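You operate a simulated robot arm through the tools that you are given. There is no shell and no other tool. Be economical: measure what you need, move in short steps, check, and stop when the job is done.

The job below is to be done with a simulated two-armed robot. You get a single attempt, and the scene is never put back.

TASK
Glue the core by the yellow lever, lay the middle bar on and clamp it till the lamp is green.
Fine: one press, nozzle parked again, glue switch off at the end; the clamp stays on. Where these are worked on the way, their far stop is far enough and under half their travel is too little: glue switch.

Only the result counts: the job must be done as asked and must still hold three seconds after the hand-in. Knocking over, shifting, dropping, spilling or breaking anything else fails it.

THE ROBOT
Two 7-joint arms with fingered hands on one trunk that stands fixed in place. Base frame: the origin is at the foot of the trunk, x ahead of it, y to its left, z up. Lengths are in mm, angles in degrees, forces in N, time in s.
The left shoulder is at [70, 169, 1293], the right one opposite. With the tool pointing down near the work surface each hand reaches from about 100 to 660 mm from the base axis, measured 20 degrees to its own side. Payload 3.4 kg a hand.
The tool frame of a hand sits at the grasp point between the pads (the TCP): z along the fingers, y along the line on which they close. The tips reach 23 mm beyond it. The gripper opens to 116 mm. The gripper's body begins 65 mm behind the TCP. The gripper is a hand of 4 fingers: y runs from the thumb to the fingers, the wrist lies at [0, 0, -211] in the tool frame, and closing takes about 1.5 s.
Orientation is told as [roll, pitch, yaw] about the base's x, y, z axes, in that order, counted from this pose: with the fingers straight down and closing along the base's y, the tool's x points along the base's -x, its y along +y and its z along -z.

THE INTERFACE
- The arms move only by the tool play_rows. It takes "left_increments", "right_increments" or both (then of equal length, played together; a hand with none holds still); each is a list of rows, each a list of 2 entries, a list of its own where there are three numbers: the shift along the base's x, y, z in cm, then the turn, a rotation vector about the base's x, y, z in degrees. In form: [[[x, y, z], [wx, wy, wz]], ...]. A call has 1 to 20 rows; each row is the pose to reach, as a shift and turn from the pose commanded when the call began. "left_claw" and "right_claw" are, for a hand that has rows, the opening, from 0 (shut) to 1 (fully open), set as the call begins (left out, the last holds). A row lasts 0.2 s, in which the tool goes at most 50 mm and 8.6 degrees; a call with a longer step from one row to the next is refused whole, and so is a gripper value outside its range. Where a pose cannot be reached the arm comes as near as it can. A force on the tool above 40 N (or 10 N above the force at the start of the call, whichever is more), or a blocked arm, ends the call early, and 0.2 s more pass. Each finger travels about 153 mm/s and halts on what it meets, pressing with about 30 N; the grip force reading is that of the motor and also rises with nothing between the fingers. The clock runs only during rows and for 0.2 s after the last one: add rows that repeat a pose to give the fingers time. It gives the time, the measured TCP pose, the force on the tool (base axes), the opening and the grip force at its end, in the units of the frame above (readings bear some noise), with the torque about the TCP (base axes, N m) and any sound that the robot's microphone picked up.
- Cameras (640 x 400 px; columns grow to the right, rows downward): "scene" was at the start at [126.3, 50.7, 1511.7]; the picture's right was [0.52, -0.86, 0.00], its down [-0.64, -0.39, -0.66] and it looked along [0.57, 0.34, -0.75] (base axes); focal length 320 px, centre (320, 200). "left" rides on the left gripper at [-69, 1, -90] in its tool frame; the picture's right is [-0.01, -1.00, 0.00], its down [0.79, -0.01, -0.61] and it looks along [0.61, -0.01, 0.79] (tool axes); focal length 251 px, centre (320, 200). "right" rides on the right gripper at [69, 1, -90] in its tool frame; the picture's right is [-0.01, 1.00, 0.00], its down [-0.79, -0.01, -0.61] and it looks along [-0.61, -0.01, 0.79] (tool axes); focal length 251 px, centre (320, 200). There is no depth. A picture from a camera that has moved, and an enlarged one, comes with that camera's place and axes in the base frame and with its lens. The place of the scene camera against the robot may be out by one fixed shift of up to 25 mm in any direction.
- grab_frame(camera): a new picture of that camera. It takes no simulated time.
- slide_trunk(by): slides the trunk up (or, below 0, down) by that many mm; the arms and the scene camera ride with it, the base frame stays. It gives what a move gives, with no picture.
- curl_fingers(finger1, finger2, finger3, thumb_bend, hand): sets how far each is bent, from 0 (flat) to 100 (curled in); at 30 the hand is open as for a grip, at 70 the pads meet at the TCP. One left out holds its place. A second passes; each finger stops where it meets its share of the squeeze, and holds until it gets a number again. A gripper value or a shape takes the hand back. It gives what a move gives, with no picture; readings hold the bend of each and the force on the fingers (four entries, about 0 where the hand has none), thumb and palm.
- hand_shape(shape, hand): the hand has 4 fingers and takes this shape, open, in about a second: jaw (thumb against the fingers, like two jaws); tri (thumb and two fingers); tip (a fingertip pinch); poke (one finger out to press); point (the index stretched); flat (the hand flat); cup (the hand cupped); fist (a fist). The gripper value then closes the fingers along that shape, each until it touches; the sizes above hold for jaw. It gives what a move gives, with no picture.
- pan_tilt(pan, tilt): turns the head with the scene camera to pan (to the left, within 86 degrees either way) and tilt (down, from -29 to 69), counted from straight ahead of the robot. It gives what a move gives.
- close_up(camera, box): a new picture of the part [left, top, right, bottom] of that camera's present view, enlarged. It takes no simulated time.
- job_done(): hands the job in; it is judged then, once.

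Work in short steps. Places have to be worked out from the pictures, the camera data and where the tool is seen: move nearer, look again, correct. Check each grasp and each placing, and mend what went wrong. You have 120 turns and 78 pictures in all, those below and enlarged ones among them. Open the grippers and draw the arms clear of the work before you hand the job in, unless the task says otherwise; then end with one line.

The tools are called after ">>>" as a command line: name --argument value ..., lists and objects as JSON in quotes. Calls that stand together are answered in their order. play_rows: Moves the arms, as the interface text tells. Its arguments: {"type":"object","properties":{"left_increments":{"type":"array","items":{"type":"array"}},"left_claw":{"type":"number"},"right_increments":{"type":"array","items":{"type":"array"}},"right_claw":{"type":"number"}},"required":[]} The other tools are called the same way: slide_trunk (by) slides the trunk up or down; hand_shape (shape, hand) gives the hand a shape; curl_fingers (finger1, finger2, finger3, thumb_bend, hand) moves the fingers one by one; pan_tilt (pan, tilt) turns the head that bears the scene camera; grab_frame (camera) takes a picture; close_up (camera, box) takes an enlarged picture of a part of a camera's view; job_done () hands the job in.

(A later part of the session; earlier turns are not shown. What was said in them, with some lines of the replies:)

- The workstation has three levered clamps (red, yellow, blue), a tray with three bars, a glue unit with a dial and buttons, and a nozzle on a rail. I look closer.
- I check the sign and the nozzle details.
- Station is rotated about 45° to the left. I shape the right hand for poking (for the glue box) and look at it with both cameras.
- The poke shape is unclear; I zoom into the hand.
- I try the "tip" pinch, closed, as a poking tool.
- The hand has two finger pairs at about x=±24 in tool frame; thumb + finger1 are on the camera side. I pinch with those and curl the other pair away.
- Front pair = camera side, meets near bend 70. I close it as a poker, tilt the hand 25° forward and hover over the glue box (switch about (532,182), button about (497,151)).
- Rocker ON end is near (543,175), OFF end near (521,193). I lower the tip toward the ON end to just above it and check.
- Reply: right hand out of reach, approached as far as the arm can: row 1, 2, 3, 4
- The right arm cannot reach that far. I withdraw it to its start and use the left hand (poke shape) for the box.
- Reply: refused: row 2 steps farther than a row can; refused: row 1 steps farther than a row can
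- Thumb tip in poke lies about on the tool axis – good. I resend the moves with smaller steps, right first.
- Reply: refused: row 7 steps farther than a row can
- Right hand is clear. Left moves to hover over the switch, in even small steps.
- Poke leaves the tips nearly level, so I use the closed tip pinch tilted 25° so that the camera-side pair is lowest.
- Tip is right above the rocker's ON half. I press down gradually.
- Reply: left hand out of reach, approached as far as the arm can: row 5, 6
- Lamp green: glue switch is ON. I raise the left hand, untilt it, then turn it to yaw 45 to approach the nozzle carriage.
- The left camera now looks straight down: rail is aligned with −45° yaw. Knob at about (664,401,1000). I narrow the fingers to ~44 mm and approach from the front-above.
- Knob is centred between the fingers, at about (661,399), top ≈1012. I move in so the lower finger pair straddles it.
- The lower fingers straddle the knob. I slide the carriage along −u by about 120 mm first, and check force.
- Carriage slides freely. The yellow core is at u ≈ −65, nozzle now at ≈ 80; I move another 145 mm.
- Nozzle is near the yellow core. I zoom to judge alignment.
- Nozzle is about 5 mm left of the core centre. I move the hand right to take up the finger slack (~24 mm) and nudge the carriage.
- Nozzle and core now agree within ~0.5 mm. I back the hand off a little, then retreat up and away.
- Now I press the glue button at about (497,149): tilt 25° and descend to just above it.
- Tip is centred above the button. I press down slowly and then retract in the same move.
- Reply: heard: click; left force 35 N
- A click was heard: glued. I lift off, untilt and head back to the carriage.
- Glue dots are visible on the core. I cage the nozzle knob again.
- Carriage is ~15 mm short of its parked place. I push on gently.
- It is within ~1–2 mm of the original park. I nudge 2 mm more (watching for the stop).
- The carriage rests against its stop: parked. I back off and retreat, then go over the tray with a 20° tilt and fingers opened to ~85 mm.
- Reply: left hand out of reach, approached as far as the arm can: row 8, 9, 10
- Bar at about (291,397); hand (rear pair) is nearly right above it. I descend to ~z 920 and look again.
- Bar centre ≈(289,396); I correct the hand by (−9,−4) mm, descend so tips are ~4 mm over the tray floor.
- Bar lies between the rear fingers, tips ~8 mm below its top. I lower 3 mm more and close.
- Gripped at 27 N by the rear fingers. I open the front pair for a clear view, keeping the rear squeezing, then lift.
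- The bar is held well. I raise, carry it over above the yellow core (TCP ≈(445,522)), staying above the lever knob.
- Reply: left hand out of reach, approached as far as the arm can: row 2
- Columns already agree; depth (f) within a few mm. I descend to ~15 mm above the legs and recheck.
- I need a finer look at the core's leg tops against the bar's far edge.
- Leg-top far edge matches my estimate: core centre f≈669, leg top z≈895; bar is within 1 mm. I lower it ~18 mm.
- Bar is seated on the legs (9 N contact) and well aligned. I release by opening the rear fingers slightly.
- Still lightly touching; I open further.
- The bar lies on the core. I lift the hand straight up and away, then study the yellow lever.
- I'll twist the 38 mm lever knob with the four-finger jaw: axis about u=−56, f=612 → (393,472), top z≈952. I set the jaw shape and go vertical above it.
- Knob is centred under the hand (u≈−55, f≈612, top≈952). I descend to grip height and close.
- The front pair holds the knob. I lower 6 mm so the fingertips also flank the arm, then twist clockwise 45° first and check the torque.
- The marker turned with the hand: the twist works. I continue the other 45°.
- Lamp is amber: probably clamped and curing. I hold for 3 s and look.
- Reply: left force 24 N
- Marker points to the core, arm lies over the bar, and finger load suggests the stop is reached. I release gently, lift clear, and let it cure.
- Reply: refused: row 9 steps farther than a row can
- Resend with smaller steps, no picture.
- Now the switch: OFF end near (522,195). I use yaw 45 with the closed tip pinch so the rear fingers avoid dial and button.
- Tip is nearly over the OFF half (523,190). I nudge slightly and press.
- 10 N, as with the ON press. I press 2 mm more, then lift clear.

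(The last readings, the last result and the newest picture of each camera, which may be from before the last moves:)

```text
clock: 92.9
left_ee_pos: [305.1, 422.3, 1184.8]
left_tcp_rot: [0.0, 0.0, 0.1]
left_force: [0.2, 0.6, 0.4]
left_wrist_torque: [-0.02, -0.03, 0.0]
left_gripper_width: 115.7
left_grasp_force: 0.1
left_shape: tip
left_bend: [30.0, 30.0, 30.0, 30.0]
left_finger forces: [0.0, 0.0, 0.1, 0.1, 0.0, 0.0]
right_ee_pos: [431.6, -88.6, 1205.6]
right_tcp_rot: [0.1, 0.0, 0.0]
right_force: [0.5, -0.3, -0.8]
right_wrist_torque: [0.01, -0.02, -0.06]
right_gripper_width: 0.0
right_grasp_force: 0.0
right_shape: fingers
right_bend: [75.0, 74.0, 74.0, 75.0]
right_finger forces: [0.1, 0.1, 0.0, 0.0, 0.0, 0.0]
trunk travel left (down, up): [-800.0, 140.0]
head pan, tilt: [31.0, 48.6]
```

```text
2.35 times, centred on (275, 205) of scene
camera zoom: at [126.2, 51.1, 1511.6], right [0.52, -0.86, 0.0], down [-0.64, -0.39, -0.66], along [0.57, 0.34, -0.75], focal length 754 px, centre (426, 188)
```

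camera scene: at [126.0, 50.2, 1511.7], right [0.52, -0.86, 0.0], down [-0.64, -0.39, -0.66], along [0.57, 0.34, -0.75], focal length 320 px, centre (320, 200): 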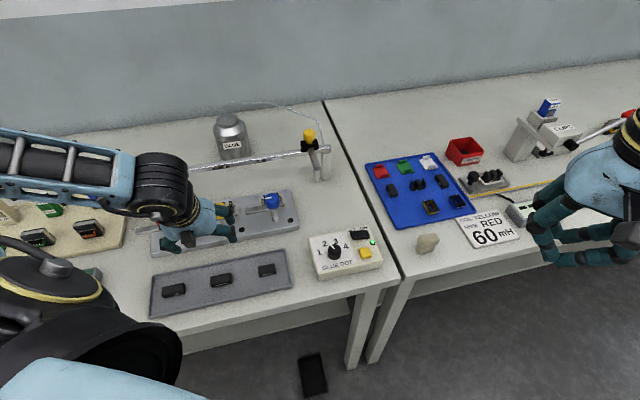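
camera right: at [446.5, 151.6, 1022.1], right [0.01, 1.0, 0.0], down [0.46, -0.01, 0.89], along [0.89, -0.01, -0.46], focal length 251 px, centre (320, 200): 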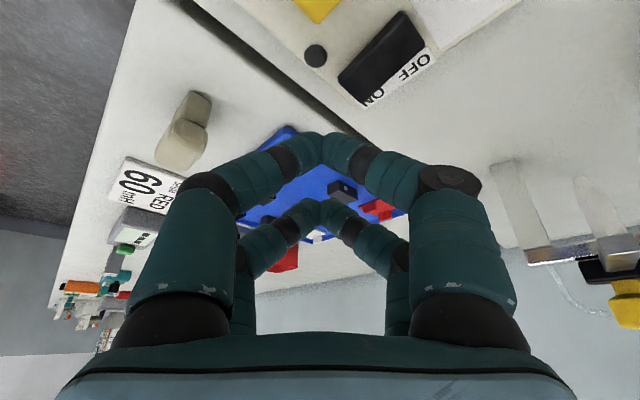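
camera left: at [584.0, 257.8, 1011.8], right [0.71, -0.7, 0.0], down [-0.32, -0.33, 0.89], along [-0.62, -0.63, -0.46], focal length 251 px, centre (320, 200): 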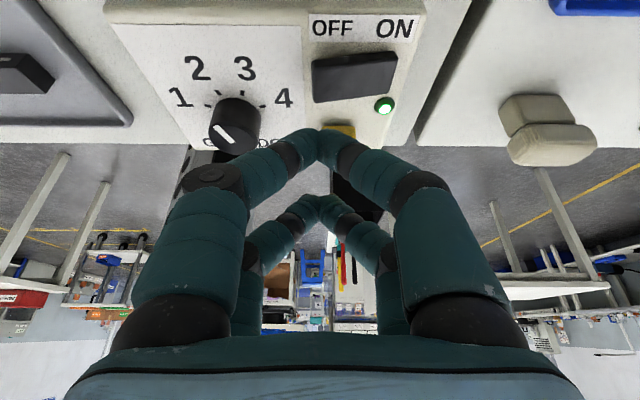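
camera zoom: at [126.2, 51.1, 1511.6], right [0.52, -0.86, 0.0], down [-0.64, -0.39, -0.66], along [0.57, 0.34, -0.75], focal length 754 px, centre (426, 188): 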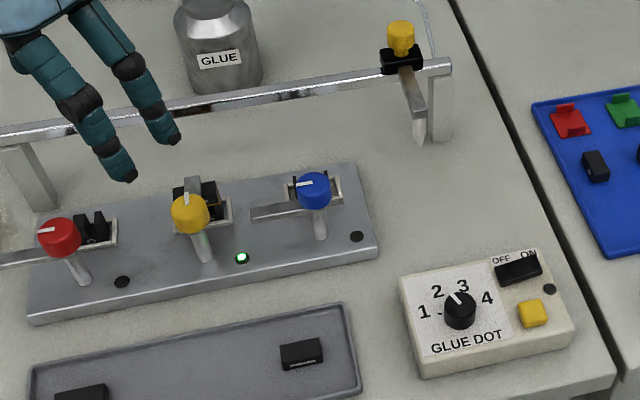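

Clamp lamp is green, glue lamp is off, nozzle parked, both hands clear. I open the right hand and hand in.

>>> hand_shape --hand "right" --shape "jaw"

>>> job_done

```text
clock: 93.8
left_ee_pos: [305.8, 420.8, 1185.1]
left_tcp_rot: [0.0, 0.0, 0.0]
left_force: [-0.2, 0.0, -0.2]
left_wrist_torque: [0.01, -0.01, -0.01]
left_gripper_width: 115.7
left_grasp_force: 0.0
left_shape: tip
left_bend: [30.0, 30.0, 30.0, 30.0]
left_finger forces: [0.0, 0.0, 0.0, 0.0, 0.0, 0.1]
right_ee_pos: [431.8, -89.6, 1205.4]
right_tcp_rot: [0.0, 0.0, -0.1]
right_force: [-0.6, -0.1, 1.0]
right_wrist_torque: [0.0, 0.03, 0.01]
right_gripper_width: 116.0
right_grasp_force: 0.1
right_shape: jaw
right_bend: [30.0, 30.0, 30.0, 30.0]
right_finger forces: [0.1, 0.0, 0.0, 0.0, 0.0, 0.1]
trunk travel left (down, up): [-800.0, 140.0]
head pan, tilt: [31.0, 48.6]
```

```text
The job is handed in.
```

The core by the yellow lever was glued with one press, and the middle bar is laid on and clamped with the lamp green. The nozzle is back at its stop, the glue switch is off, and the job is handed in.
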